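You operate a simulated robot arm through the tools that you are given. There is no shell and no other tool. Be economical: measure what you need, move in short steps, check, and stop when the job is done.

You run a simulated robot arm. Do the job below in one go: nothing can be reset, and whatever is moved stays where it is left.

TASK
Shut the panel down and lock it out with the red padlock.
Fine: both keys and PUMP off, then MASTER; padlock on the prong beside it; then press HORN to try it.

It is judged by the outcome, as a careful person would: the job done as asked, and still so three seconds after it is handed in. It fails if anything else is knocked over, pushed out of place, dropped, spilled or broken.

THE ROBOT
A 7-joint arm with a two-finger gripper, on a carriage that runs on a rail from [-1023, 2] to [1357, -2] (x, y) and turns from -117 to 215 degrees about z. Base frame: it is fixed where the carriage stands at the start and does not move with it; the origin is on the floor, on the carriage's upright axis, x ahead of it, y to its left, z up; the surface under the hand at the start is at about z = 800. Readings come in mm, degrees, newtons and seconds.
Its first joint turns from -149.0 to 149.0 degrees. Places, roughly: red master switch [900, 700, 1000]; red stop button [400, 700, 1000]; switch marked gauges [1000, 700, 1200]; switch marked pump [800, 700, 1300]; switch with a blue key [600, 700, 1000]; switch with an orange key [700, 700, 1000]. Payload 2.45 kg.
The TCP is the grasp point between the finger pads, 26 mm short of the fingertips. In the tool frame z runs along the fingers and y along their closing line. Largest opening 96 mm; the body of the gripper starts 69 mm behind the TCP.
Orientation is told as [roll, pitch, yaw] about the base's x, y, z axes, in that order, counted from this pose: with the fingers straight down and closing along the base's y, the tool's x points along the base's -x, its y along +y and its z along -z.

THE INTERFACE
- The arm moves only by the tool send_rows. Its argument "increments" is a list of rows, each a list of 7 numbers: the shift along the tool's x, y, z in mm, then the turn, a rotation vector about the tool's x, y, z in degrees, then the closure in counts, from 0 (fully open) to 255 (shut). In form: [[x, y, z, wx, wy, wz, gripper], ...]. A call has 1 to 10 rows; each row shifts and turns the commanded pose from where the row before left it, along the tool's axes as they then stand. A row lasts 0.2 s, in which the tool goes at most 50 mm and 8.6 degrees; a call with a longer step from one row to the next is refused whole, and so is a gripper value outside its range. Where a pose cannot be reached the arm comes as near as it can. A force on the tool above 40 N (or 10 N above the force at the start of the call, whichever is more), or a blocked arm, ends the call early, and 0.2 s more pass. Each finger halts on what it meets, pressing with about 40 N; the grip force reading is that of the motor and also rises with nothing between the fingers. The clock runs only during rows and for 0.2 s after the last one: add rows that do not move to give the fingers time. It gives the time, the measured TCP pose, the force on the tool (base axes), the opening and the grip force at its end, in the units of the frame above (readings bear some noise), with the torque about the TCP (base axes, N m) and any sound that the robot's microphone picked up.
- Cameras (640 x 400 px; columns grow to the right, rows downward): "scene" is now at [-36.3, 234.3, 1653.8]; the picture's right is [0.99, -0.16, 0.00], its down [-0.14, -0.86, -0.49] and it looks along [0.08, 0.49, -0.87] (base axes); focal length 214 px, centre (320, 200). "wrist" rides on the gripper at [82, 3, -98] in the tool frame; the picture's right is [-0.04, 1.00, 0.00], its down [-0.73, -0.03, -0.68] and it looks along [-0.68, -0.03, 0.73] (tool axes); focal length 256 px, centre (320, 200). There is no depth. A picture from a camera that has moved, and an enlarged one, comes with that camera's place and axes in the base frame and with its lens.
- grab_frame(camera): a new picture of that camera. The clock stands still meanwhile.
- raise_lower(by): slides the trunk up (or, below 0, down) by that many mm; the arm and the scene camera ride with it, the base frame stays. It gives what a move gives, with no picture.
- base_move(legs): drives the robot by 1 to 6 legs, each [ahead, left, turn to the left] in mm, mm and degrees, along the robot's own axes; the way and the turn of a leg run together, so that a leg with both is an arc; at most 1500 mm and 180 degrees a leg. The arm and the cameras ride along, it lands a little off, and it stops where it bumps. It keeps to its track: a leg is cut to what the track allows. It gives what a move gives.
- pan_tilt(pan, tilt): turns the head with the scene camera to pan (to the left, within 155 degrees either way) and tilt (down, from -29 to 69), counted from straight ahead of the robot. It gives what a move gives.
- enlarge(camera, box): a new picture of the part [left, top, right, bottom] of that camera's present view, enlarged. The clock stands still meanwhile.
- close_job(): hands the job in; it is judged then, once.

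Work in short steps. Places have to be worked out from the pictures, the camera data and where the tool is seen: move nearer, look again, correct. Check each grasp and each placing, and mend what went wrong. You have 120 turns and 78 pictures in all, those below and enlarged ones among them. Open the gripper and draw the arm clear of the work before you hand the job in, unless the task says otherwise; then end with one line.

The tools are called after "Call:" as a command line: name --pt "numbers of a row" for each row, then --argument value for the rest, lists and objects as JSON in quotes. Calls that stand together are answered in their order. send_rows: Moves the arm, as the interface text tells. Its arguments: {"type":"object","properties":{"increments":{"type":"array"}},"required":["increments"]} The other tools are called the same way: raise_lower (by) slides the trunk up or down; base_move (legs) drives the base; pan_tilt (pan, tilt) turns the head that bears the scene camera; grab_frame (camera) takes a picture; enlarge (camera, box) takes an enlarged picture of a part of a camera's view; close_job () hands the job in.

At the start:

```text
clock: 0.0
tool_pos: [347.2, 560.4, 999.4]
tool_rot: [0.0, 0.0, -0.1]
ft_force: [0.5, -0.5, -0.8]
wrist_torque: [0.0, -0.04, -0.01]
opening: 96.1
gripper_force: 0.1
trunk travel left (down, up): [-675.0, 35.0]
robot x, y, heading: [-0.7, -3.3, 0.0]
head pan, tilt: [80.7, 60.5]
```

scene: 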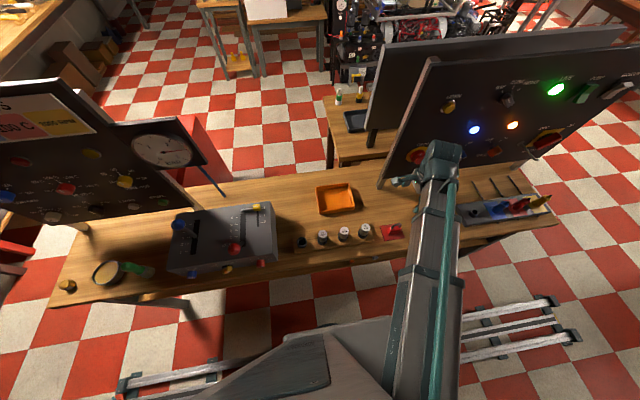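
wrist: 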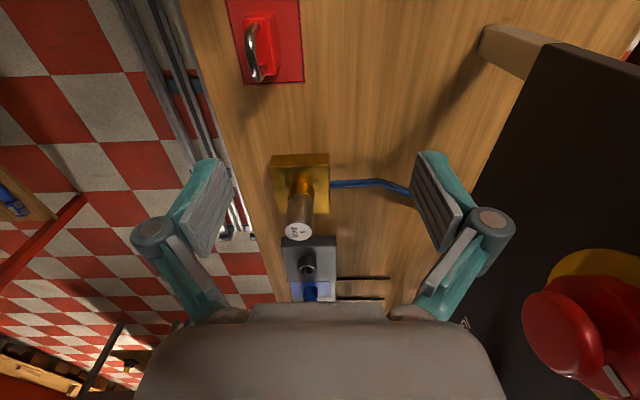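

The panel stands to the right of the current view, so I turn the head to it and look.

Call:
pan_tilt --pan 38 --tilt 30

Call:
grab_frame --camera "scene"

```text
clock: 1.1
tool_pos: [347.2, 561.2, 999.9]
tool_rot: [0.1, 0.0, 0.0]
ft_force: [-0.6, 0.4, -0.7]
wrist_torque: [0.0, 0.01, -0.01]
opening: 96.3
gripper_force: 0.1
trunk travel left (down, up): [-675.0, 35.0]
robot x, y, heading: [-0.7, -1.2, -0.1]
head pan, tilt: [38.0, 30.0]
```

```text
75 pictures are left
camera scene: at [24.2, 224.9, 1696.4], right [0.62, -0.79, 0.0], down [-0.39, -0.31, -0.87], along [0.68, 0.53, -0.5], focal length 214 px, centre (320, 200)
```

scene: 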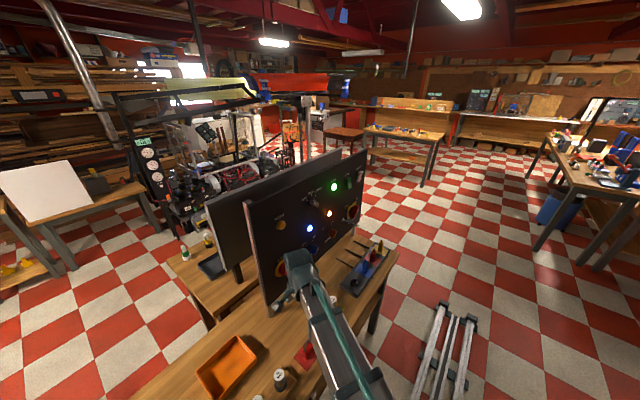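

I draw the hand back from the panel before driving along the rail.

Call:
send_rows --pt "0 -45 0 0 0 0 0" --pt "0 -45 0 0 0 0 0" --pt "0 -40 0 0 0 0 0" --pt "0 0 0 0 0 0 0"

Call:
base_move --legs '[[300, 0, 0]]'

Call:
pan_tilt --pan 65 --tilt 40

Call:
grab_frame --camera "scene"

```text
clock: 2.1
tool_pos: [346.2, 430.8, 1000.0]
tool_rot: [0.0, 0.1, 0.1]
ft_force: [0.5, 0.1, -0.3]
wrist_torque: [0.01, 0.01, -0.01]
opening: 96.0
gripper_force: 0.0
trunk travel left (down, up): [-675.0, 35.0]
robot x, y, heading: [0.1, -2.1, -0.2]
head pan, tilt: [38.0, 30.0]
```

```text
clock: 4.2
tool_pos: [647.6, 430.9, 998.8]
tool_rot: [0.0, 0.0, -0.1]
ft_force: [0.5, 0.9, -0.3]
wrist_torque: [0.01, -0.01, 0.01]
opening: 96.1
gripper_force: 0.0
trunk travel left (down, up): [-675.0, 35.0]
robot x, y, heading: [300.3, -3.9, -0.0]
head pan, tilt: [38.0, 30.0]
```

```text
clock: 5.1
tool_pos: [647.9, 430.3, 999.4]
tool_rot: [0.0, 0.0, -0.2]
ft_force: [-0.5, 0.3, 0.3]
wrist_torque: [-0.02, 0.02, 0.0]
opening: 96.0
gripper_force: 0.0
trunk travel left (down, up): [-675.0, 35.0]
robot x, y, heading: [299.1, 0.7, -0.2]
head pan, tilt: [65.0, 40.0]
```

```text
74 pictures are left
camera scene: at [290.0, 245.7, 1681.1], right [0.91, -0.42, 0.0], down [-0.27, -0.58, -0.77], along [0.33, 0.69, -0.64], focal length 214 px, centre (320, 200)
```

scene: 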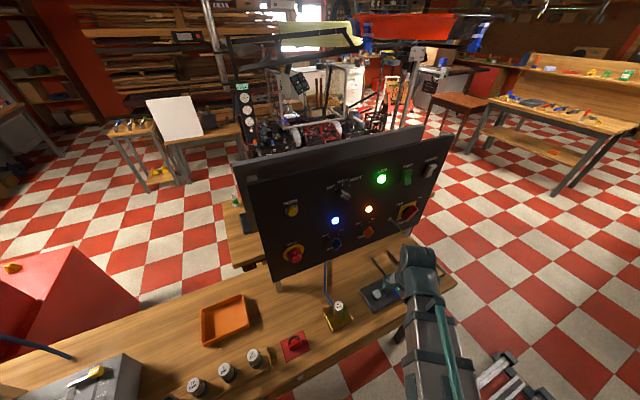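

Now a good view of the panel; I enlarge it and the bench in front of it.

Call:
enlarge --camera "scene" --box '[240, 140, 460, 280]'

Call:
enlarge --camera "scene" --box '[180, 250, 400, 390]'

Call:
grab_frame --camera "wrist"

```text
2.86 times, centred on (350, 210) of scene
camera zoom: at [290.0, 245.7, 1681.1], right [0.91, -0.42, 0.0], down [-0.27, -0.58, -0.77], along [0.33, 0.69, -0.64], focal length 613 px, centre (234, 171)
```

zoom: 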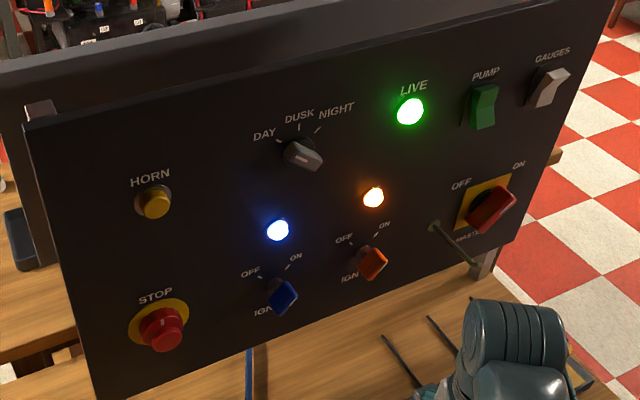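

```text
2.86 times, centred on (290, 320) of scene
camera zoom: at [290.0, 245.7, 1681.1], right [0.91, -0.42, 0.0], down [-0.27, -0.58, -0.77], along [0.33, 0.69, -0.64], focal length 613 px, centre (406, -143)
```

zoom: 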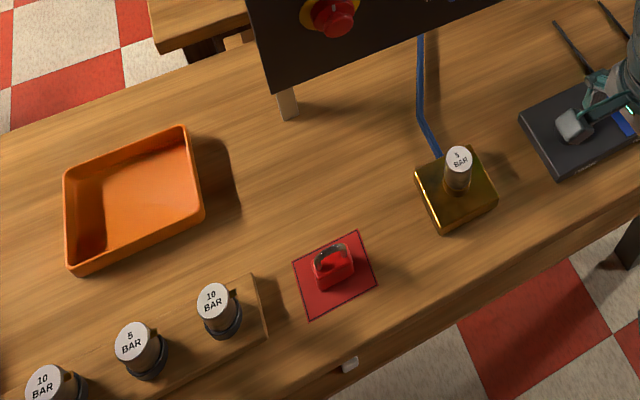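

```text
71 pictures are left
camera wrist: at [566.6, 435.4, 1097.4], right [0.04, 1.0, 0.0], down [0.73, -0.03, 0.68], along [0.68, -0.03, -0.73], focal length 256 px, centre (320, 200)
```

wrist: 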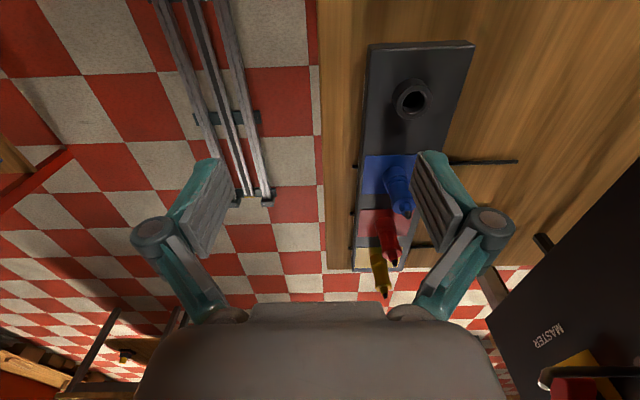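

The wrist must look along +y. I rise 100 mm and start to pitch the tool from down to horizontal, facing the panel.

Call:
send_rows --pt "0 10 -40 -4 0 0 0" --pt "0 10 -40 -8 0 0 0" --pt "0 0 -20 -8 0 0 0" --pt "0 0 0 -8 0 0 0" --pt "0 0 0 -8 0 0 0" --pt "0 0 0 -8 0 0 0" --pt "0 0 0 -8 0 0 0" --pt "0 0 0 -8 0 0 0" --pt "0 0 0 -8 0 0 0" --pt "0 0 0 -8 0 0 0"

Call:
send_rows --pt "0 0 0 -7 0 0 0" --pt "0 0 0 -7 0 0 0" --pt "0 0 0 0 0 0 0"

Call:
grab_frame --camera "wrist"

```text
clock: 7.3
tool_pos: [713.4, 505.9, 1113.9]
tool_rot: [76.1, 0.0, -0.1]
ft_force: [-0.3, -0.5, -0.8]
wrist_torque: [-0.03, 0.01, 0.01]
opening: 95.9
gripper_force: 0.1
out of reach, approached as far as the arm can: row 5, 6, 7, 8, 9, 10
trunk travel left (down, up): [-675.0, 35.0]
robot x, y, heading: [298.2, 1.6, 0.1]
head pan, tilt: [65.0, 40.0]
```

```text
clock: 8.1
tool_pos: [715.1, 505.7, 1114.3]
tool_rot: [90.1, 0.0, 0.1]
ft_force: [0.2, -0.3, 0.3]
wrist_torque: [0.0, 0.02, 0.01]
opening: 96.1
gripper_force: 0.1
trunk travel left (down, up): [-675.0, 35.0]
robot x, y, heading: [301.5, 0.7, -0.2]
head pan, tilt: [65.0, 40.0]
```

```text
70 pictures are left
camera wrist: at [632.8, 408.8, 1116.6], right [0.04, 0.0, 1.0], down [0.73, -0.68, -0.03], along [0.68, 0.73, -0.03], focal length 256 px, centre (320, 200)
```

wrist: 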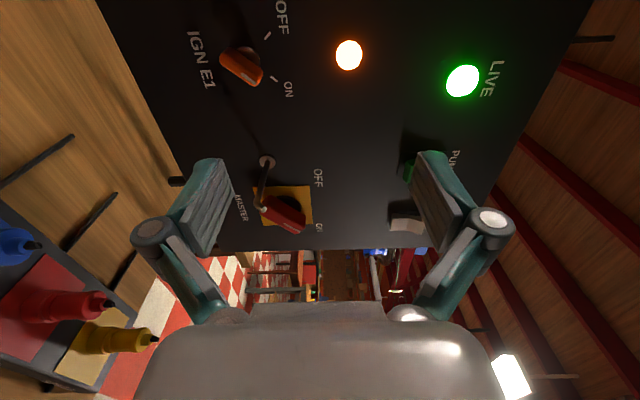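

The panel face works out to a vertical plane at about y=705–710; the orange lamp is at [705,705,1141] and the orange key near [708,690,1033]. I look at the details enlarged.

Call:
enlarge --camera "wrist" --box '[170, 0, 330, 100]'

Call:
enlarge --camera "wrist" --box '[220, 140, 380, 240]'

Call:
enlarge --camera "scene" --box '[380, 150, 450, 194]'

```text
4.00 times, centred on (250, 50) of wrist
camera zoom: at [632.8, 408.8, 1116.6], right [0.04, 0.0, 1.0], down [0.73, -0.68, -0.03], along [0.68, 0.73, -0.03], focal length 1024 px, centre (600, 800)
```

zoom: 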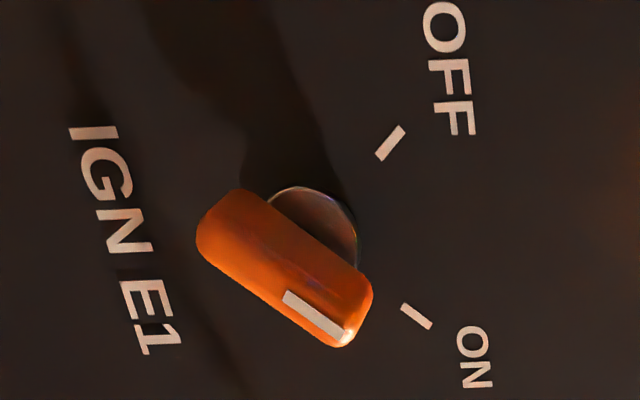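

```text
4.00 times, centred on (300, 190) of wrist
camera zoom: at [632.8, 408.8, 1116.6], right [0.04, 0.0, 1.0], down [0.73, -0.68, -0.03], along [0.68, 0.73, -0.03], focal length 1024 px, centre (400, 240)
```

zoom: 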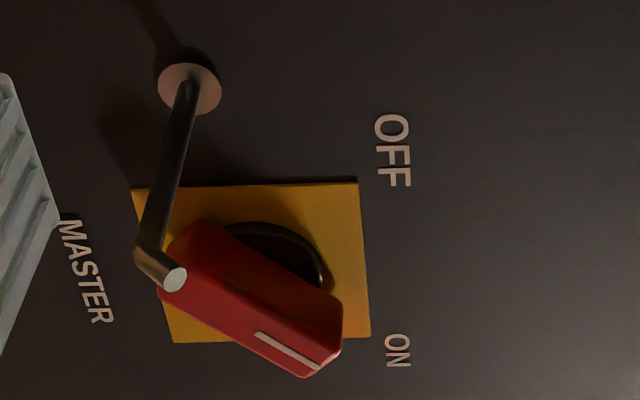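

```text
9.09 times, centred on (415, 172) of scene
camera zoom: at [289.9, 245.7, 1681.1], right [0.91, -0.42, 0.0], down [-0.27, -0.58, -0.77], along [0.32, 0.69, -0.64], focal length 1950 px, centre (-544, 454)
```

zoom: 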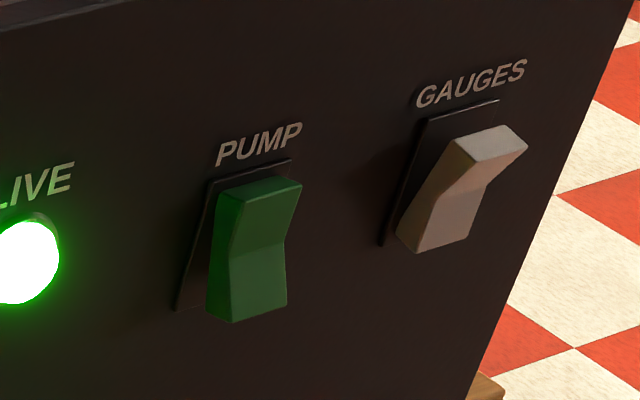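

PUMP's bottom stands out (top pressed = on); the orange key bar leans about 40° right of vertical toward ON, with OFF 40° left, and its centre is near [704.5, ~675 front, 1037.5]. I move in front of it and roll −50° so that the fingers straddle the bar.

Call:
send_rows --pt "3.5 -26 20 0 0 0 0" --pt "3.5 -26 20 0 0 0 0" --pt "3.5 -25 20 0 0 0 0" --pt "0 0 10 0 0 -8.4 0" --pt "0 0 10 0 0 -8.4 0" --pt "0 0 0 0 0 -8.3 0" --pt "0 0 0 0 0 -8.3 0" --pt "0 0 0 0 0 -8.3 0" --pt "0 0 0 0 0 -8.3 0" --pt "0 0 0 0 0 0 0"

Call:
grab_frame --camera "wrist"

```text
clock: 10.3
tool_pos: [703.1, 585.5, 1037.7]
tool_rot: [90.0, -50.1, -0.2]
ft_force: [-0.4, 0.3, 0.2]
wrist_torque: [0.0, -0.01, -0.02]
opening: 96.1
gripper_force: 0.1
trunk travel left (down, up): [-675.0, 35.0]
robot x, y, heading: [299.3, -2.6, 0.0]
head pan, tilt: [65.0, 40.0]
```

```text
66 pictures are left
camera wrist: at [648.3, 488.8, 976.2], right [-0.74, 0.0, 0.67], down [0.49, -0.68, 0.54], along [0.46, 0.73, 0.5], focal length 256 px, centre (320, 200)
```

wrist: 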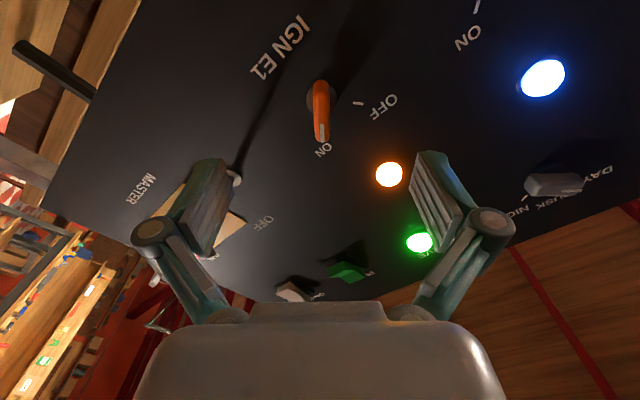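

The bar is lined up between the fingers. I advance 80 mm to y≈665 and close.

Call:
send_rows --pt "0 0 30 0 0 0 0" --pt "0 0 30 0 0 0 0" --pt "0 0 20 0 0 0 0" --pt "0 0 0 0 0 0 120" --pt "0 0 0 0 0 0 200" --pt "0 0 0 0 0 0 255" --pt "0 0 0 0 0 0 255" --pt "0 0 0 0 0 0 255"

Call:
grab_frame --camera "wrist"

```text
clock: 12.1
tool_pos: [703.3, 664.4, 1038.8]
tool_rot: [90.1, -50.0, -0.2]
ft_force: [-2.6, 4.8, 9.1]
wrist_torque: [-0.07, 0.0, 0.32]
opening: 12.0
gripper_force: 38.9
trunk travel left (down, up): [-675.0, 35.0]
robot x, y, heading: [299.6, -0.3, 0.0]
head pan, tilt: [65.0, 40.0]
```

```text
65 pictures are left
camera wrist: at [648.0, 568.4, 977.5], right [-0.74, 0.0, 0.67], down [0.49, -0.68, 0.54], along [0.46, 0.73, 0.5], focal length 256 px, centre (320, 200)
```

wrist: 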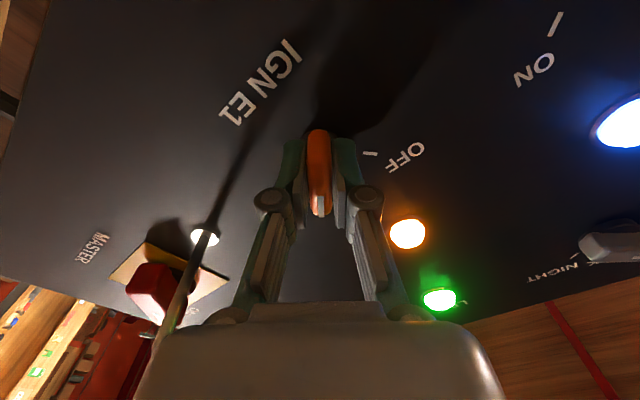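

Gripped on 12 mm. I turn it counter-clockwise by 80°, watching for torque.

Call:
send_rows --pt "0 0 0 0 0 -8 255" --pt "0 0 0 0 0 -8 255" --pt "0 0 0 0 0 -8 255" --pt "0 0 0 0 0 -8 255" --pt "0 0 0 0 0 -8 255" --pt "0 0 0 0 0 -8 255" --pt "0 0 0 0 0 -8 255" --pt "0 0 0 0 0 -8 255" --pt "0 0 0 0 0 -8 255" --pt "0 0 0 0 0 -8 255"

Call:
grab_frame --camera "wrist"

Call:
enlarge --camera "scene" --box '[240, 140, 460, 280]'

```text
clock: 14.3
tool_pos: [704.4, 665.8, 1038.5]
tool_rot: [-90.2, -50.0, 180.0]
ft_force: [11.4, 16.8, 31.1]
wrist_torque: [0.29, 0.04, -0.6]
opening: 11.8
gripper_force: 38.2
trunk travel left (down, up): [-675.0, 35.0]
robot x, y, heading: [301.4, -0.5, -0.2]
head pan, tilt: [65.0, 40.0]
```

```text
64 pictures are left
camera wrist: at [753.9, 568.2, 973.0], right [-0.79, 0.0, -0.61], down [-0.45, -0.68, 0.58], along [-0.41, 0.73, 0.54], focal length 256 px, centre (320, 200)
```

wrist: 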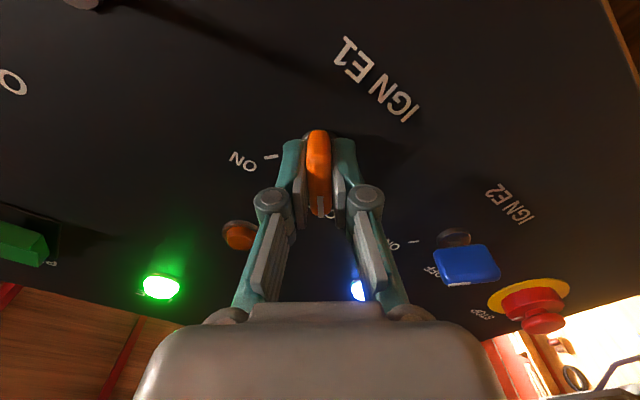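

```text
2.86 times, centred on (350, 210) of scene
camera zoom: at [289.8, 245.0, 1681.4], right [0.91, -0.42, 0.0], down [-0.27, -0.58, -0.77], along [0.32, 0.69, -0.64], focal length 613 px, centre (234, 171)
```

zoom: 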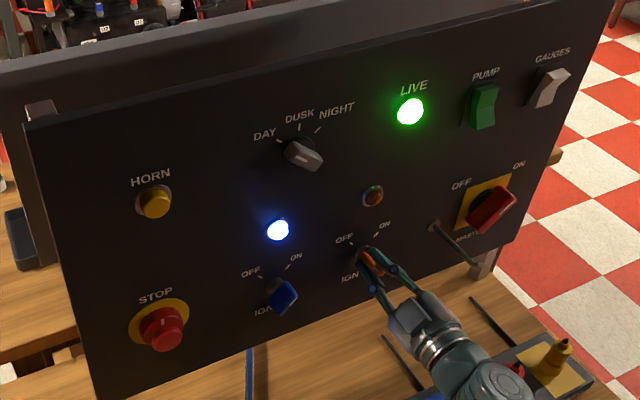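

The orange lamp went out: that key is off. I open, back away 85 mm, and roll back +80°.

Call:
send_rows --pt "0 0 0 0 0 0 100" --pt "0 0 0 0 0 0 100" --pt "0 0 0 0 0 0 100" --pt "0 0 -40 0 0 0 100" --pt "0 0 -45 0 0 0 100" --pt "0 0 0 0 0 8 50" --pt "0 0 0 0 0 8 0" --pt "0 0 0 0 0 8 0" --pt "0 0 0 0 0 8 0" --pt "0 0 0 0 0 8 0"

Call:
send_rows --pt "0 0 0 0 0 8 0" --pt "0 0 0 0 0 8 0" --pt "0 0 0 0 0 8 0" --pt "0 0 0 0 0 8 0" --pt "0 0 0 0 0 8 0" --pt "0 0 0 0 0 0 0"

```text
clock: 16.5
tool_pos: [702.2, 580.9, 1037.3]
tool_rot: [90.5, -89.8, -0.4]
ft_force: [0.2, 0.6, 0.7]
wrist_torque: [-0.03, 0.0, 0.02]
opening: 96.1
gripper_force: 0.0
trunk travel left (down, up): [-675.0, 35.0]
robot x, y, heading: [301.3, 2.2, 0.1]
head pan, tilt: [65.0, 40.0]
```

```text
clock: 17.9
tool_pos: [702.7, 580.6, 1037.8]
tool_rot: [90.0, -49.9, -0.1]
ft_force: [-0.4, 0.3, -0.5]
wrist_torque: [0.0, 0.01, 0.0]
opening: 96.0
gripper_force: 0.1
trunk travel left (down, up): [-675.0, 35.0]
robot x, y, heading: [305.0, -3.6, -0.3]
head pan, tilt: [65.0, 40.0]
```

Moving the whole carriage −140 mm brings the hand before the blue key at about x=563.

Call:
base_move --legs '[[-140, 0, 0]]'

Call:
grab_frame --camera "wrist"

```text
clock: 19.2
tool_pos: [561.2, 580.9, 1037.9]
tool_rot: [90.0, -50.1, -0.1]
ft_force: [-1.0, 0.3, 0.0]
wrist_torque: [0.01, 0.02, -0.03]
opening: 95.8
gripper_force: 0.1
trunk travel left (down, up): [-675.0, 35.0]
robot x, y, heading: [159.4, 0.9, -0.2]
head pan, tilt: [65.0, 40.0]
```

```text
62 pictures are left
camera wrist: at [507.3, 483.9, 976.5], right [-0.74, 0.0, 0.67], down [0.49, -0.68, 0.54], along [0.46, 0.73, 0.5], focal length 256 px, centre (320, 200)
```

wrist: 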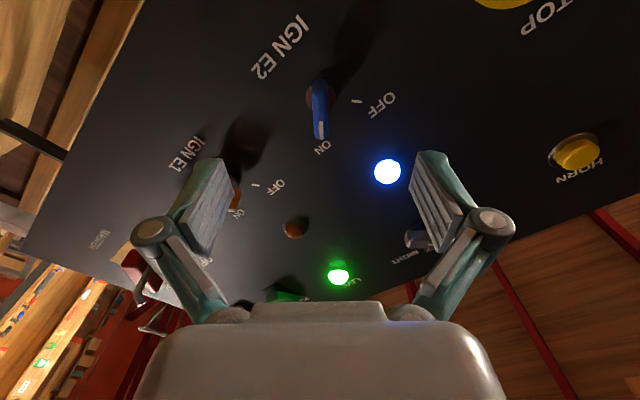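

The blue key sits just as the orange did. I advance to y≈665 and close.

Call:
send_rows --pt "0 0 30 0 0 0 0" --pt "0 0 30 0 0 0 0" --pt "0 0 24 0 0 0 0" --pt "0 0 0 0 0 0 120" --pt "0 0 0 0 0 0 200" --pt "0 0 0 0 0 0 255" --pt "0 0 0 0 0 0 255" --pt "0 0 0 0 0 0 255"

Call:
send_rows --pt "0 0 0 0 0 -8 255" --pt "0 0 0 0 0 -8 255" --pt "0 0 0 0 0 -8 255" --pt "0 0 0 0 0 -8 255" --pt "0 0 0 0 0 -8 255" --pt "0 0 0 0 0 -8 255" --pt "0 0 0 0 0 -8 255" --pt "0 0 0 0 0 -8 255" --pt "0 0 0 0 0 -8 255" --pt "0 0 0 0 0 -8 255"

Call:
grab_frame --camera "wrist"

```text
clock: 21.0
tool_pos: [562.9, 663.4, 1039.2]
tool_rot: [90.2, -50.0, -0.2]
ft_force: [-4.5, 6.2, 12.1]
wrist_torque: [0.04, 0.0, 0.36]
opening: 11.8
gripper_force: 39.3
trunk travel left (down, up): [-675.0, 35.0]
robot x, y, heading: [162.2, -1.3, 0.0]
head pan, tilt: [65.0, 40.0]
```

```text
clock: 23.2
tool_pos: [564.4, 664.5, 1038.5]
tool_rot: [-90.1, -49.9, 179.9]
ft_force: [12.2, 8.7, 23.8]
wrist_torque: [0.35, 0.08, -0.38]
opening: 12.1
gripper_force: 38.6
trunk travel left (down, up): [-675.0, 35.0]
robot x, y, heading: [157.6, 0.3, 0.1]
head pan, tilt: [65.0, 40.0]
```

```text
61 pictures are left
camera wrist: at [614.2, 567.2, 972.8], right [-0.79, 0.0, -0.61], down [-0.45, -0.68, 0.58], along [-0.41, 0.73, 0.54], focal length 256 px, centre (320, 200)
```

wrist: 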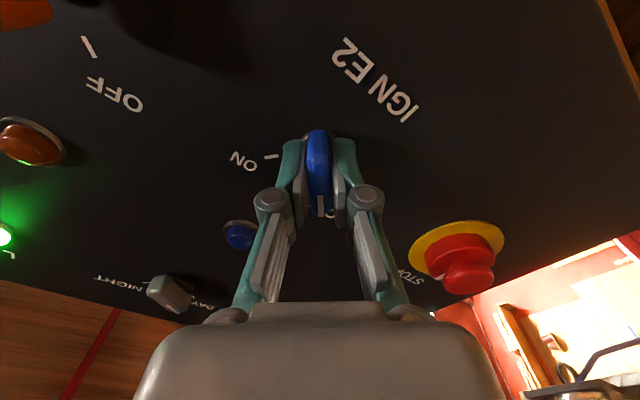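

The blue lamp is out too. I release, back off, and unroll to 0 while closing the fingers for pushing.

Call:
send_rows --pt "0 0 0 0 0 0 100" --pt "0 0 0 0 0 0 100" --pt "0 0 0 0 0 0 100" --pt "0 0 -40 0 0 0 100" --pt "0 0 -40 0 0 0 100" --pt "0 0 -20 0 0 8 100" --pt "0 0 0 0 0 8 100" --pt "0 0 0 0 0 8 100" --pt "0 0 0 0 0 8 100" --pt "0 0 0 0 0 8 100"

Call:
send_rows --pt "0 0 0 0 0 8.5 100" --pt "0 0 0 0 0 8.5 100" --pt "0 0 0 0 0 8.5 100" --pt "0 0 0 0 0 8.5 100" --pt "0 0 0 0 0 8 100" --pt "0 0 0 0 0 8 100" --pt "0 0 0 0 0 8 100" --pt "0 0 0 0 0 8 100" --pt "0 0 0 0 0 8 100" --pt "0 0 0 0 0 8 100"

Call:
send_rows --pt "0 40 0 0 0 8 200" --pt "0 40 0 0 0 0 255" --pt "0 40 0 0 0 0 255" --pt "0 40 0 0 0 0 255" --pt "0 38 0 0 0 0 255" --pt "0 0 0 0 0 0 255"

Call:
base_move --legs '[[282, 0, 0]]'

Call:
grab_frame --camera "wrist"

```text
clock: 25.4
tool_pos: [563.7, 564.3, 1037.5]
tool_rot: [87.9, -89.9, 2.0]
ft_force: [-0.3, 0.6, 0.2]
wrist_torque: [0.01, 0.02, 0.04]
opening: 58.5
gripper_force: 0.2
trunk travel left (down, up): [-675.0, 35.0]
robot x, y, heading: [162.0, 1.5, 0.1]
head pan, tilt: [65.0, 40.0]
```

```text
clock: 27.6
tool_pos: [562.9, 564.7, 1037.9]
tool_rot: [90.0, -7.8, -0.1]
ft_force: [0.0, 0.1, 0.9]
wrist_torque: [0.0, -0.02, -0.02]
opening: 58.0
gripper_force: 0.1
trunk travel left (down, up): [-675.0, 35.0]
robot x, y, heading: [160.5, -1.4, -0.1]
head pan, tilt: [65.0, 40.0]
```

```text
clock: 29.0
tool_pos: [557.9, 562.8, 1234.1]
tool_rot: [90.0, 0.1, -0.1]
ft_force: [0.1, 0.0, 0.4]
wrist_torque: [0.0, 0.0, -0.02]
opening: 0.0
gripper_force: 28.4
trunk travel left (down, up): [-675.0, 35.0]
robot x, y, heading: [162.7, -0.8, 0.1]
head pan, tilt: [65.0, 40.0]
```

```text
clock: 31.0
tool_pos: [837.5, 565.5, 1233.0]
tool_rot: [90.0, 0.0, 0.2]
ft_force: [1.1, 0.8, -0.4]
wrist_torque: [0.0, 0.0, 0.01]
opening: 0.3
gripper_force: 28.5
trunk travel left (down, up): [-675.0, 35.0]
robot x, y, heading: [441.1, 0.8, 0.2]
head pan, tilt: [65.0, 40.0]
```

```text
60 pictures are left
camera wrist: at [756.4, 468.2, 1234.7], right [0.04, 0.0, 1.0], down [0.74, -0.68, -0.03], along [0.67, 0.74, -0.03], focal length 256 px, centre (320, 200)
```

wrist: 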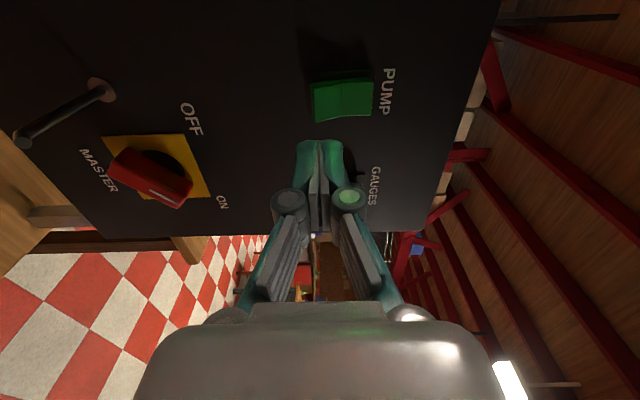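

The fingertips are opposite PUMP's lower half ([840, ~688, 1234]). I go up close, then press in small steps.

Call:
send_rows --pt "-2 0 40 0 0 0 255" --pt "0 0 40 0 0 0 255" --pt "0 0 10 0 0 0 255" --pt "0 0 6 0 0 0 255" --pt "0 0 6 0 0 0 255" --pt "0 0 5 0 0 0 255" --pt "0 0 5 0 0 0 255"

Call:
grab_frame --camera "wrist"

```text
clock: 32.0
tool_pos: [836.9, 660.9, 1228.2]
tool_rot: [89.5, -0.2, 0.4]
ft_force: [-1.3, -2.5, -6.5]
wrist_torque: [-0.19, -0.01, 0.01]
opening: 0.0
gripper_force: 28.1
trunk travel left (down, up): [-675.0, 35.0]
robot x, y, heading: [445.2, -3.4, 0.1]
head pan, tilt: [65.0, 40.0]
stopped in row 5: the force on the tool passed its limit at 42 N (the readings are from after the stop); the commanded pose is now the measured one
```

```text
59 pictures are left
camera wrist: at [756.2, 562.3, 1231.1], right [0.04, 0.01, 1.0], down [0.74, -0.67, -0.02], along [0.67, 0.74, -0.03], focal length 256 px, centre (320, 200)
```

wrist: 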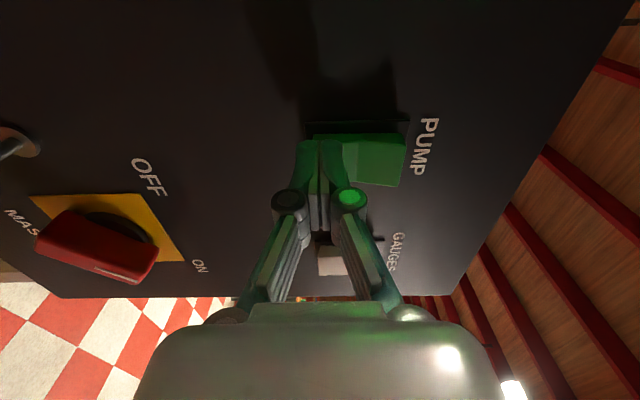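

It looks as though the rocker has tipped (top now stands out). I back off to check.

Call:
send_rows --pt "0 0 -30 0 0 0 255" --pt "0 0 -40 0 0 0 255" --pt "0 0 -25 0 0 0 255"

Call:
grab_frame --camera "wrist"

Call:
grab_frame --camera "scene"

```text
clock: 32.8
tool_pos: [838.0, 563.7, 1232.5]
tool_rot: [89.7, -0.1, 0.4]
ft_force: [0.1, 0.3, 0.3]
wrist_torque: [0.0, -0.03, 0.0]
opening: 0.0
gripper_force: 28.2
trunk travel left (down, up): [-675.0, 35.0]
robot x, y, heading: [443.3, -0.7, 0.6]
head pan, tilt: [65.0, 40.0]
```

```text
58 pictures are left
camera wrist: at [757.0, 466.6, 1234.0], right [0.04, 0.01, 1.0], down [0.74, -0.67, -0.02], along [0.67, 0.74, -0.03], focal length 256 px, centre (320, 200)
```

wrist: 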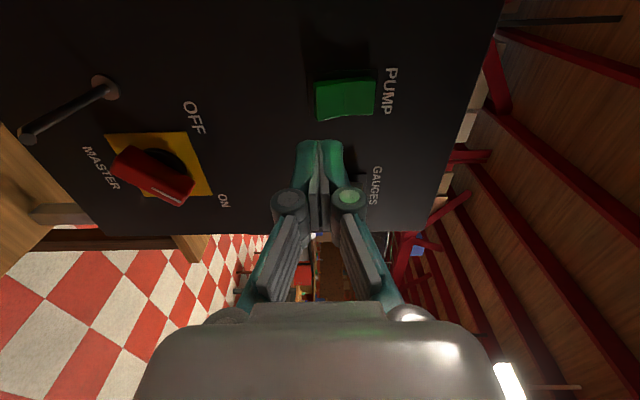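

```text
57 pictures are left
camera scene: at [430.4, 245.2, 1681.2], right [0.91, -0.42, 0.0], down [-0.27, -0.58, -0.77], along [0.32, 0.7, -0.64], focal length 214 px, centre (320, 200)
```

scene: 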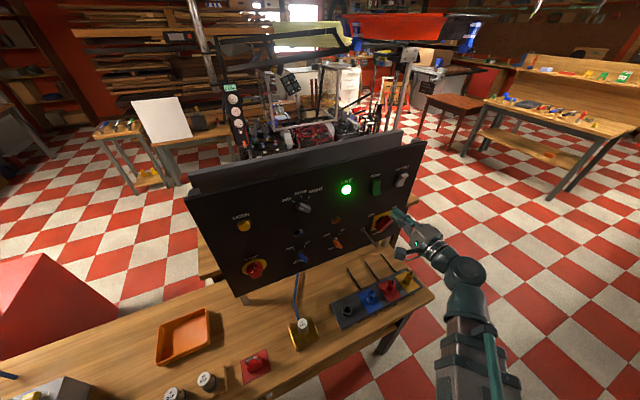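

Call:
enlarge --camera "scene" --box '[330, 160, 420, 216]'

Call:
enlarge --camera "wrist" --box '[260, 50, 420, 150]'

```text
7.11 times, centred on (375, 188) of scene
camera zoom: at [430.4, 245.2, 1681.2], right [0.91, -0.42, 0.0], down [-0.27, -0.58, -0.77], along [0.32, 0.7, -0.64], focal length 1525 px, centre (-71, 285)
```

zoom: 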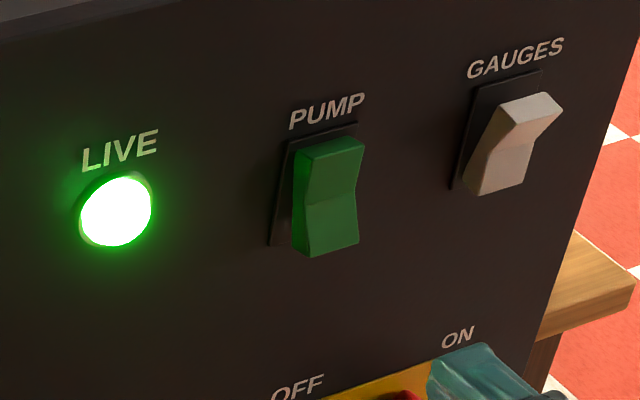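

```text
4.00 times, centred on (340, 100) of wrist
camera zoom: at [757.0, 466.6, 1234.0], right [0.04, 0.01, 1.0], down [0.74, -0.67, -0.02], along [0.67, 0.74, -0.03], focal length 1024 px, centre (240, 600)
```

zoom: 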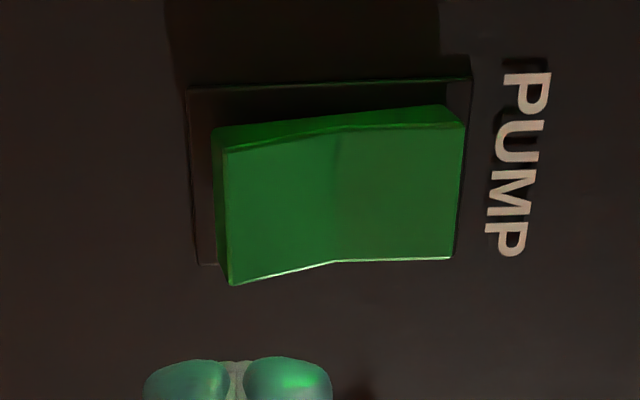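

The rocker has sprung back, so it was not pressed far enough. I press again at the lower edge, more slowly.

Call:
send_rows --pt "-2 -3 40 0 0 0 255" --pt "0 0 40 0 0 0 255" --pt "0 0 10 0 0 0 255" --pt "0 0 3 0 0 0 255" --pt "0 0 3 0 0 0 255" --pt "0 0 3 0 0 0 255" --pt "0 0 3 0 0 0 255" --pt "0 0 3 0 0 0 255" --pt "0 0 3 0 0 0 255"

Call:
enlarge --camera "wrist" --box '[230, 80, 470, 230]'

```text
clock: 34.0
tool_pos: [836.4, 657.2, 1223.2]
tool_rot: [89.1, -0.3, 0.4]
ft_force: [-0.3, -1.3, 0.5]
wrist_torque: [-0.01, -0.01, -0.04]
opening: 0.2
gripper_force: 28.7
trunk travel left (down, up): [-675.0, 35.0]
robot x, y, heading: [444.8, -0.6, 0.0]
head pan, tilt: [65.0, 40.0]
stopped in row 5: the force on the tool passed its limit at 43 N (the readings are from after the stop); the commanded pose is now the measured one
```

```text
2.67 times, centred on (350, 155) of wrist
camera zoom: at [756.1, 561.1, 1226.4], right [0.03, 0.01, 1.0], down [0.74, -0.67, -0.02], along [0.67, 0.74, -0.03], focal length 683 px, centre (240, 320)
```

zoom: 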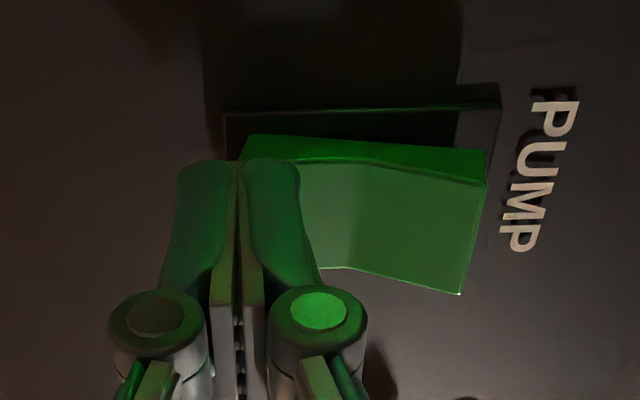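

Now its top stands out and no force remains. I withdraw slowly and look again.

Call:
send_rows --pt "0 0 -5 0 0 0 255" --pt "0 0 -10 0 0 0 255" --pt "0 0 -15 0 0 0 255"

Call:
enlarge --camera "wrist" --box '[230, 60, 470, 210]'

```text
clock: 34.8
tool_pos: [838.2, 627.1, 1223.3]
tool_rot: [89.3, -0.4, 0.4]
ft_force: [-0.1, -0.3, -0.3]
wrist_torque: [-0.01, 0.0, 0.04]
opening: 0.0
gripper_force: 28.3
trunk travel left (down, up): [-675.0, 35.0]
robot x, y, heading: [444.0, -1.0, 0.3]
head pan, tilt: [65.0, 40.0]
```

```text
2.67 times, centred on (350, 135) of wrist
camera zoom: at [757.2, 530.6, 1226.1], right [0.03, 0.01, 1.0], down [0.74, -0.67, -0.02], along [0.67, 0.74, -0.03], focal length 683 px, centre (240, 373)
```

zoom: 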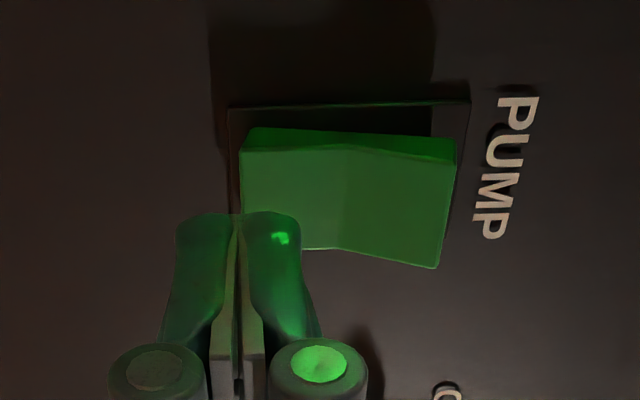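

PUMP stays flipped. Next MASTER, near [918, 700, 1042]: I back off, drive 80 mm along, then descend and roll −50°.

Call:
send_rows --pt "0 0 -40 0 0 0 255" --pt "0 0 -40 0 0 0 255"

Call:
base_move --legs '[[80, 0, 0]]'

Call:
send_rows --pt "0 -45 0 0 0 0 100" --pt "0 -45 0 0 0 0 0" --pt "0 -45 0 0 0 0 0" --pt "0 -46 0 0 0 0 0" --pt "0 0 0 0 0 -8.4 0" --pt "0 0 0 0 0 -8.4 0" --pt "0 0 0 0 0 -8.3 0" --pt "0 0 0 0 0 -8.3 0" --pt "0 0 0 0 0 -8.3 0" --pt "0 0 0 0 0 -8.3 0"

Call:
grab_frame --camera "wrist"

Call:
grab_frame --camera "scene"

```text
clock: 35.4
tool_pos: [837.8, 547.4, 1225.0]
tool_rot: [89.2, -0.5, 0.5]
ft_force: [-0.3, -0.2, 0.3]
wrist_torque: [0.0, 0.01, 0.02]
opening: 0.0
gripper_force: 28.6
trunk travel left (down, up): [-675.0, 35.0]
robot x, y, heading: [441.2, 4.3, 0.3]
head pan, tilt: [65.0, 40.0]
```

```text
clock: 36.5
tool_pos: [919.4, 548.4, 1224.1]
tool_rot: [89.2, -0.3, 0.6]
ft_force: [0.2, -0.2, 0.2]
wrist_torque: [-0.02, 0.03, 0.01]
opening: 0.3
gripper_force: 28.4
trunk travel left (down, up): [-675.0, 35.0]
robot x, y, heading: [519.0, 0.2, 0.3]
head pan, tilt: [65.0, 40.0]
```

```text
clock: 38.7
tool_pos: [919.5, 544.6, 1045.6]
tool_rot: [88.8, -50.5, 1.4]
ft_force: [0.4, -0.9, 0.5]
wrist_torque: [-0.05, 0.0, 0.03]
opening: 96.2
gripper_force: 0.1
trunk travel left (down, up): [-675.0, 35.0]
robot x, y, heading: [520.8, -0.0, 0.2]
head pan, tilt: [65.0, 40.0]
```

```text
52 pictures are left
camera wrist: at [866.6, 447.1, 983.8], right [-0.75, 0.0, 0.67], down [0.49, -0.67, 0.56], along [0.45, 0.74, 0.5], focal length 256 px, centre (320, 200)
```

wrist: 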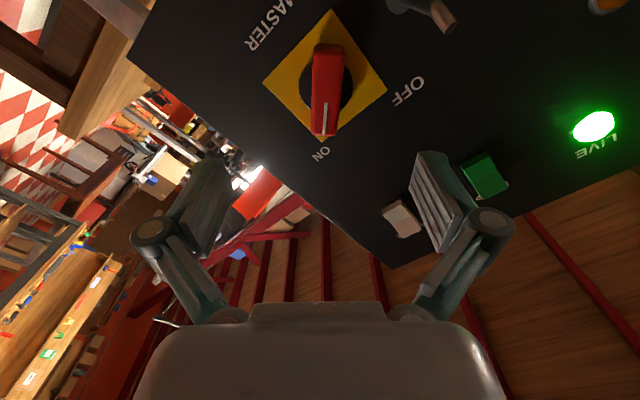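

```text
51 pictures are left
camera scene: at [510.6, 245.3, 1681.1], right [0.91, -0.42, 0.0], down [-0.27, -0.58, -0.77], along [0.32, 0.7, -0.64], focal length 214 px, centre (320, 200)
```

scene: 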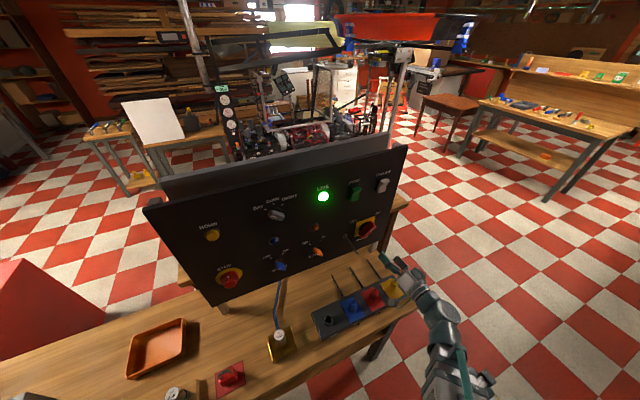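

MASTER's handle lies at [916, ~667 front, 1044], with the fingers aligned to it. I advance 120 mm and close on it.

Call:
send_rows --pt "0 0 40 0 0 0 0" --pt "0 0 40 0 0 0 0" --pt "0 0 25 0 0 0 0" --pt "0 0 14 0 0 0 0" --pt "0 0 0 0 0 0 120" --pt "0 0 0 0 0 0 200" --pt "0 0 0 0 0 0 255" --pt "0 0 0 0 0 0 255"

Call:
grab_frame --camera "wrist"

```text
clock: 40.5
tool_pos: [914.6, 663.1, 1045.3]
tool_rot: [89.0, -50.4, 1.5]
ft_force: [-13.8, 0.5, 9.6]
wrist_torque: [0.31, -0.13, 0.63]
opening: 25.9
gripper_force: 45.1
trunk travel left (down, up): [-675.0, 35.0]
robot x, y, heading: [524.2, -0.9, 0.3]
head pan, tilt: [65.0, 40.0]
```

```text
50 pictures are left
camera wrist: at [861.1, 565.2, 983.8], right [-0.74, 0.0, 0.67], down [0.5, -0.67, 0.55], along [0.44, 0.75, 0.5], focal length 256 px, centre (320, 200)
```

wrist: 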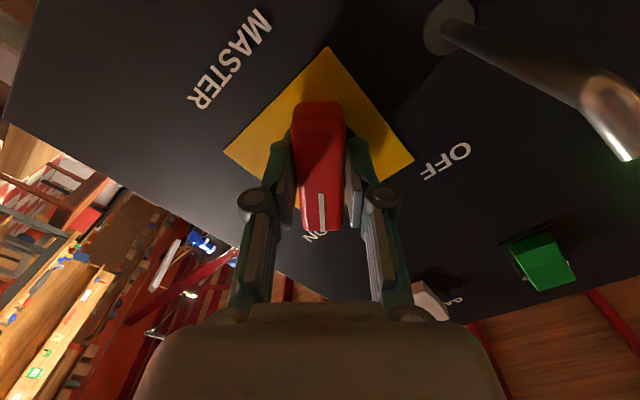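

Gripped at 26 mm. I turn it counter-clockwise 80°.

Call:
send_rows --pt "0 0 0 0 0 -8 255" --pt "0 0 0 0 0 -8 255" --pt "0 0 0 0 0 -8 255" --pt "0 0 0 0 0 -8 255" --pt "0 0 0 0 0 -8 255" --pt "0 0 0 0 0 -8 255" --pt "0 0 0 0 0 -8 255" --pt "0 0 0 0 0 -8 255" --pt "0 0 0 0 0 -8 255" --pt "0 0 0 0 0 -8 255"

Call:
grab_frame --camera "wrist"

Call:
enlarge --camera "scene" --box '[190, 170, 430, 322]'

```text
clock: 42.7
tool_pos: [923.1, 663.1, 1045.1]
tool_rot: [-89.3, -51.9, 179.3]
ft_force: [1.7, -2.8, 7.5]
wrist_torque: [0.42, 0.02, -0.28]
opening: 25.8
gripper_force: 44.6
trunk travel left (down, up): [-675.0, 35.0]
robot x, y, heading: [525.5, -1.2, 0.0]
head pan, tilt: [65.0, 40.0]
stopped in row 10: the force on the tool passed its limit at 42 N (the readings are from after the stop); the commanded pose is now the measured one
```

```text
49 pictures are left
camera wrist: at [970.7, 566.1, 977.8], right [-0.81, 0.0, -0.59], down [-0.43, -0.67, 0.6], along [-0.4, 0.74, 0.54], focal length 256 px, centre (320, 200)
```

wrist: 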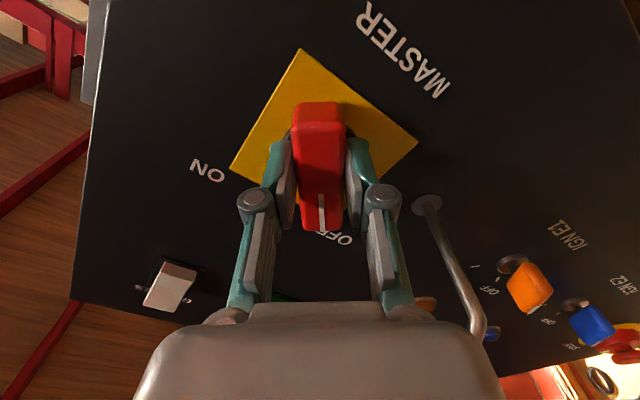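

```text
2.63 times, centred on (310, 246) of scene
camera zoom: at [511.1, 244.2, 1680.9], right [0.91, -0.42, 0.0], down [-0.27, -0.58, -0.77], along [0.32, 0.7, -0.64], focal length 564 px, centre (346, 79)
```

zoom: 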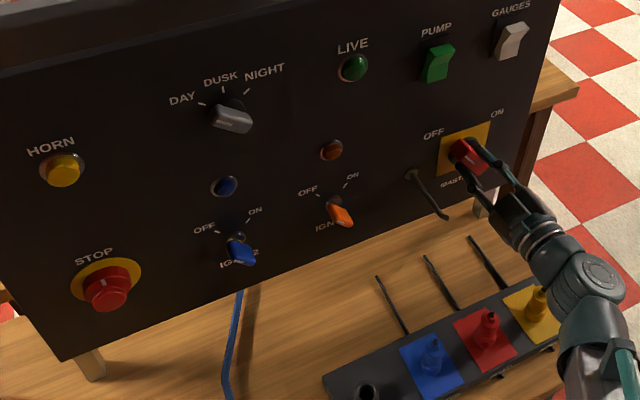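

LIVE is out: MASTER is off. I release and withdraw, and then look at the prong.

Call:
send_rows --pt "0 0 0 0 0 0 140" --pt "0 0 0 0 0 0 110" --pt "0 0 0 0 0 0 110" --pt "0 0 -40 0 0 0 110" --pt "0 0 -40 0 0 0 110" --pt "0 0 -40 0 0 0 110" --pt "0 0 -10 0 0 0 110"

Call:
grab_frame --camera "wrist"

Call:
enlarge --camera "scene" --box '[320, 170, 410, 227]'

```text
clock: 44.3
tool_pos: [922.6, 534.3, 1043.1]
tool_rot: [-89.0, -51.8, 179.3]
ft_force: [0.3, 0.3, -0.9]
wrist_torque: [0.0, 0.01, -0.02]
opening: 54.7
gripper_force: 0.1
trunk travel left (down, up): [-675.0, 35.0]
robot x, y, heading: [524.2, 3.4, 0.0]
head pan, tilt: [65.0, 40.0]
```

```text
47 pictures are left
camera wrist: at [970.5, 437.1, 976.3], right [-0.81, -0.01, -0.59], down [-0.43, -0.67, 0.6], along [-0.4, 0.74, 0.54], focal length 256 px, centre (320, 200)
```

wrist: 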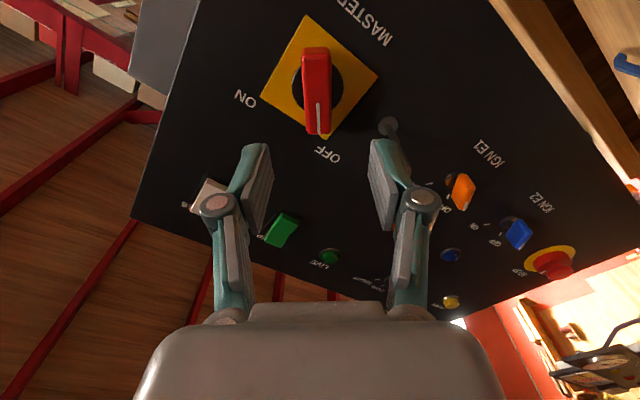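

```text
7.02 times, centred on (365, 198) of scene
camera zoom: at [511.2, 245.1, 1681.2], right [0.91, -0.42, 0.0], down [-0.27, -0.58, -0.77], along [0.32, 0.7, -0.64], focal length 1505 px, centre (4, 210)
```

zoom: 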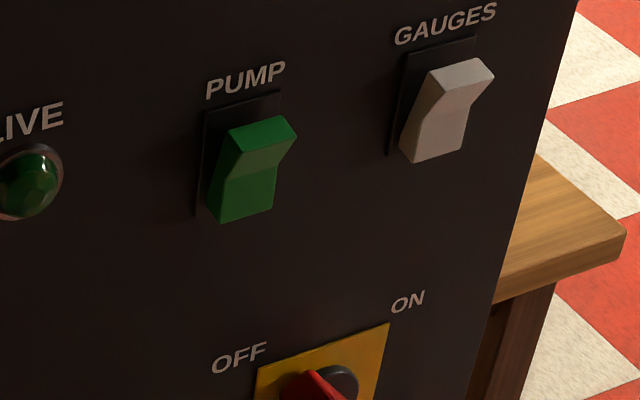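

All four switches are off. The prong runs out from [828, 708, 1038] to y≈620, with its tip turned up to z≈1057. Now I look at the padlock on the bench.

Call:
base_move --legs '[[-525, 0, 0]]'

Call:
pan_tilt --pan 45 --tilt 60

Call:
grab_frame --camera "scene"

```text
clock: 47.4
tool_pos: [386.2, 535.9, 1042.9]
tool_rot: [-89.1, -51.9, 179.1]
ft_force: [-0.2, 0.1, 0.2]
wrist_torque: [0.0, 0.03, -0.06]
opening: 54.6
gripper_force: 0.1
trunk travel left (down, up): [-675.0, 35.0]
robot x, y, heading: [-15.5, 3.2, -0.0]
head pan, tilt: [65.0, 40.0]
```

```text
clock: 48.2
tool_pos: [387.0, 535.7, 1042.4]
tool_rot: [-89.0, -51.8, 179.2]
ft_force: [0.8, 0.5, -0.1]
wrist_torque: [0.02, 0.0, -0.02]
opening: 54.9
gripper_force: 0.0
trunk travel left (down, up): [-675.0, 35.0]
robot x, y, heading: [-17.1, -0.6, 0.2]
head pan, tilt: [45.0, 60.0]
```

```text
45 pictures are left
camera scene: at [-14.0, 216.3, 1654.4], right [0.71, -0.71, 0.0], down [-0.61, -0.61, -0.5], along [0.35, 0.35, -0.87], focal length 214 px, centre (320, 200)
```

scene: 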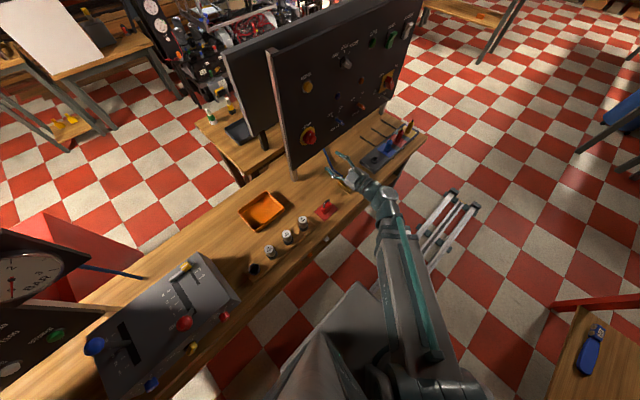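

Call:
enlarge --camera "scene" --box '[300, 190, 348, 220]'

```text
13.33 times, centred on (324, 205) of scene
camera zoom: at [-14.0, 216.3, 1654.4], right [0.71, -0.71, 0.0], down [-0.61, -0.61, -0.5], along [0.35, 0.35, -0.87], focal length 2860 px, centre (267, 133)
```

zoom: 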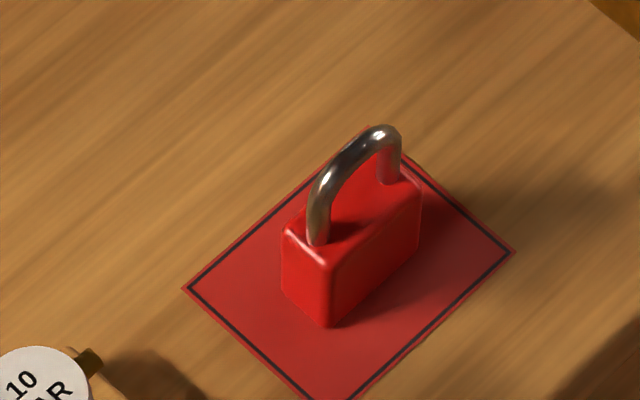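

The padlock stands upright at about [320, 510], its body about 43 (x) × 20 (y) × 40 mm, shackle up in the x–z plane — just the way it must hang. I will grip its ends with a near-level tool, camera above; so I roll the hand round to +90°, first back to 0.

Call:
send_rows --pt "0 0 -30 0 0 8.5 60" --pt "0 0 0 0 0 8.5 60" --pt "0 0 0 0 0 8.5 60" --pt "0 0 0 0 0 8.5 60" --pt "0 0 0 0 0 8.5 60" --pt "0 0 0 0 0 8.5 60" --pt "0 0 0 0 0 8.5 60" --pt "0 0 0 0 0 8.5 60" --pt "0 0 0 0 0 8.5 60" --pt "0 0 0 0 0 8.5 60"

Call:
send_rows --pt "0 0 0 0 0 8.5 60" --pt "0 0 0 0 0 8.5 60" --pt "0 0 0 0 0 8.5 60" --pt "0 0 0 0 0 8.5 60" --pt "0 0 0 0 0 8.5 60" --pt "0 0 0 0 0 8.5 60" --pt "0 0 0 0 0 8.5 60" --pt "0 0 0 0 0 8.5 60" --pt "0 0 0 0 0 8.5 60" --pt "0 0 0 0 0 8.5 60"

```text
clock: 50.4
tool_pos: [386.4, 505.6, 1042.5]
tool_rot: [89.2, -43.2, 0.5]
ft_force: [-0.2, 0.0, 0.0]
wrist_torque: [0.02, 0.04, -0.01]
opening: 73.5
gripper_force: 0.0
trunk travel left (down, up): [-675.0, 35.0]
robot x, y, heading: [-12.9, -3.0, 0.1]
head pan, tilt: [45.0, 60.0]
```

```text
clock: 52.6
tool_pos: [387.0, 504.6, 1043.5]
tool_rot: [89.3, 42.0, -0.6]
ft_force: [-0.6, 0.2, 0.1]
wrist_torque: [-0.01, 0.0, 0.01]
opening: 73.9
gripper_force: 0.1
trunk travel left (down, up): [-675.0, 35.0]
robot x, y, heading: [-11.1, 0.4, 0.3]
head pan, tilt: [45.0, 60.0]
```

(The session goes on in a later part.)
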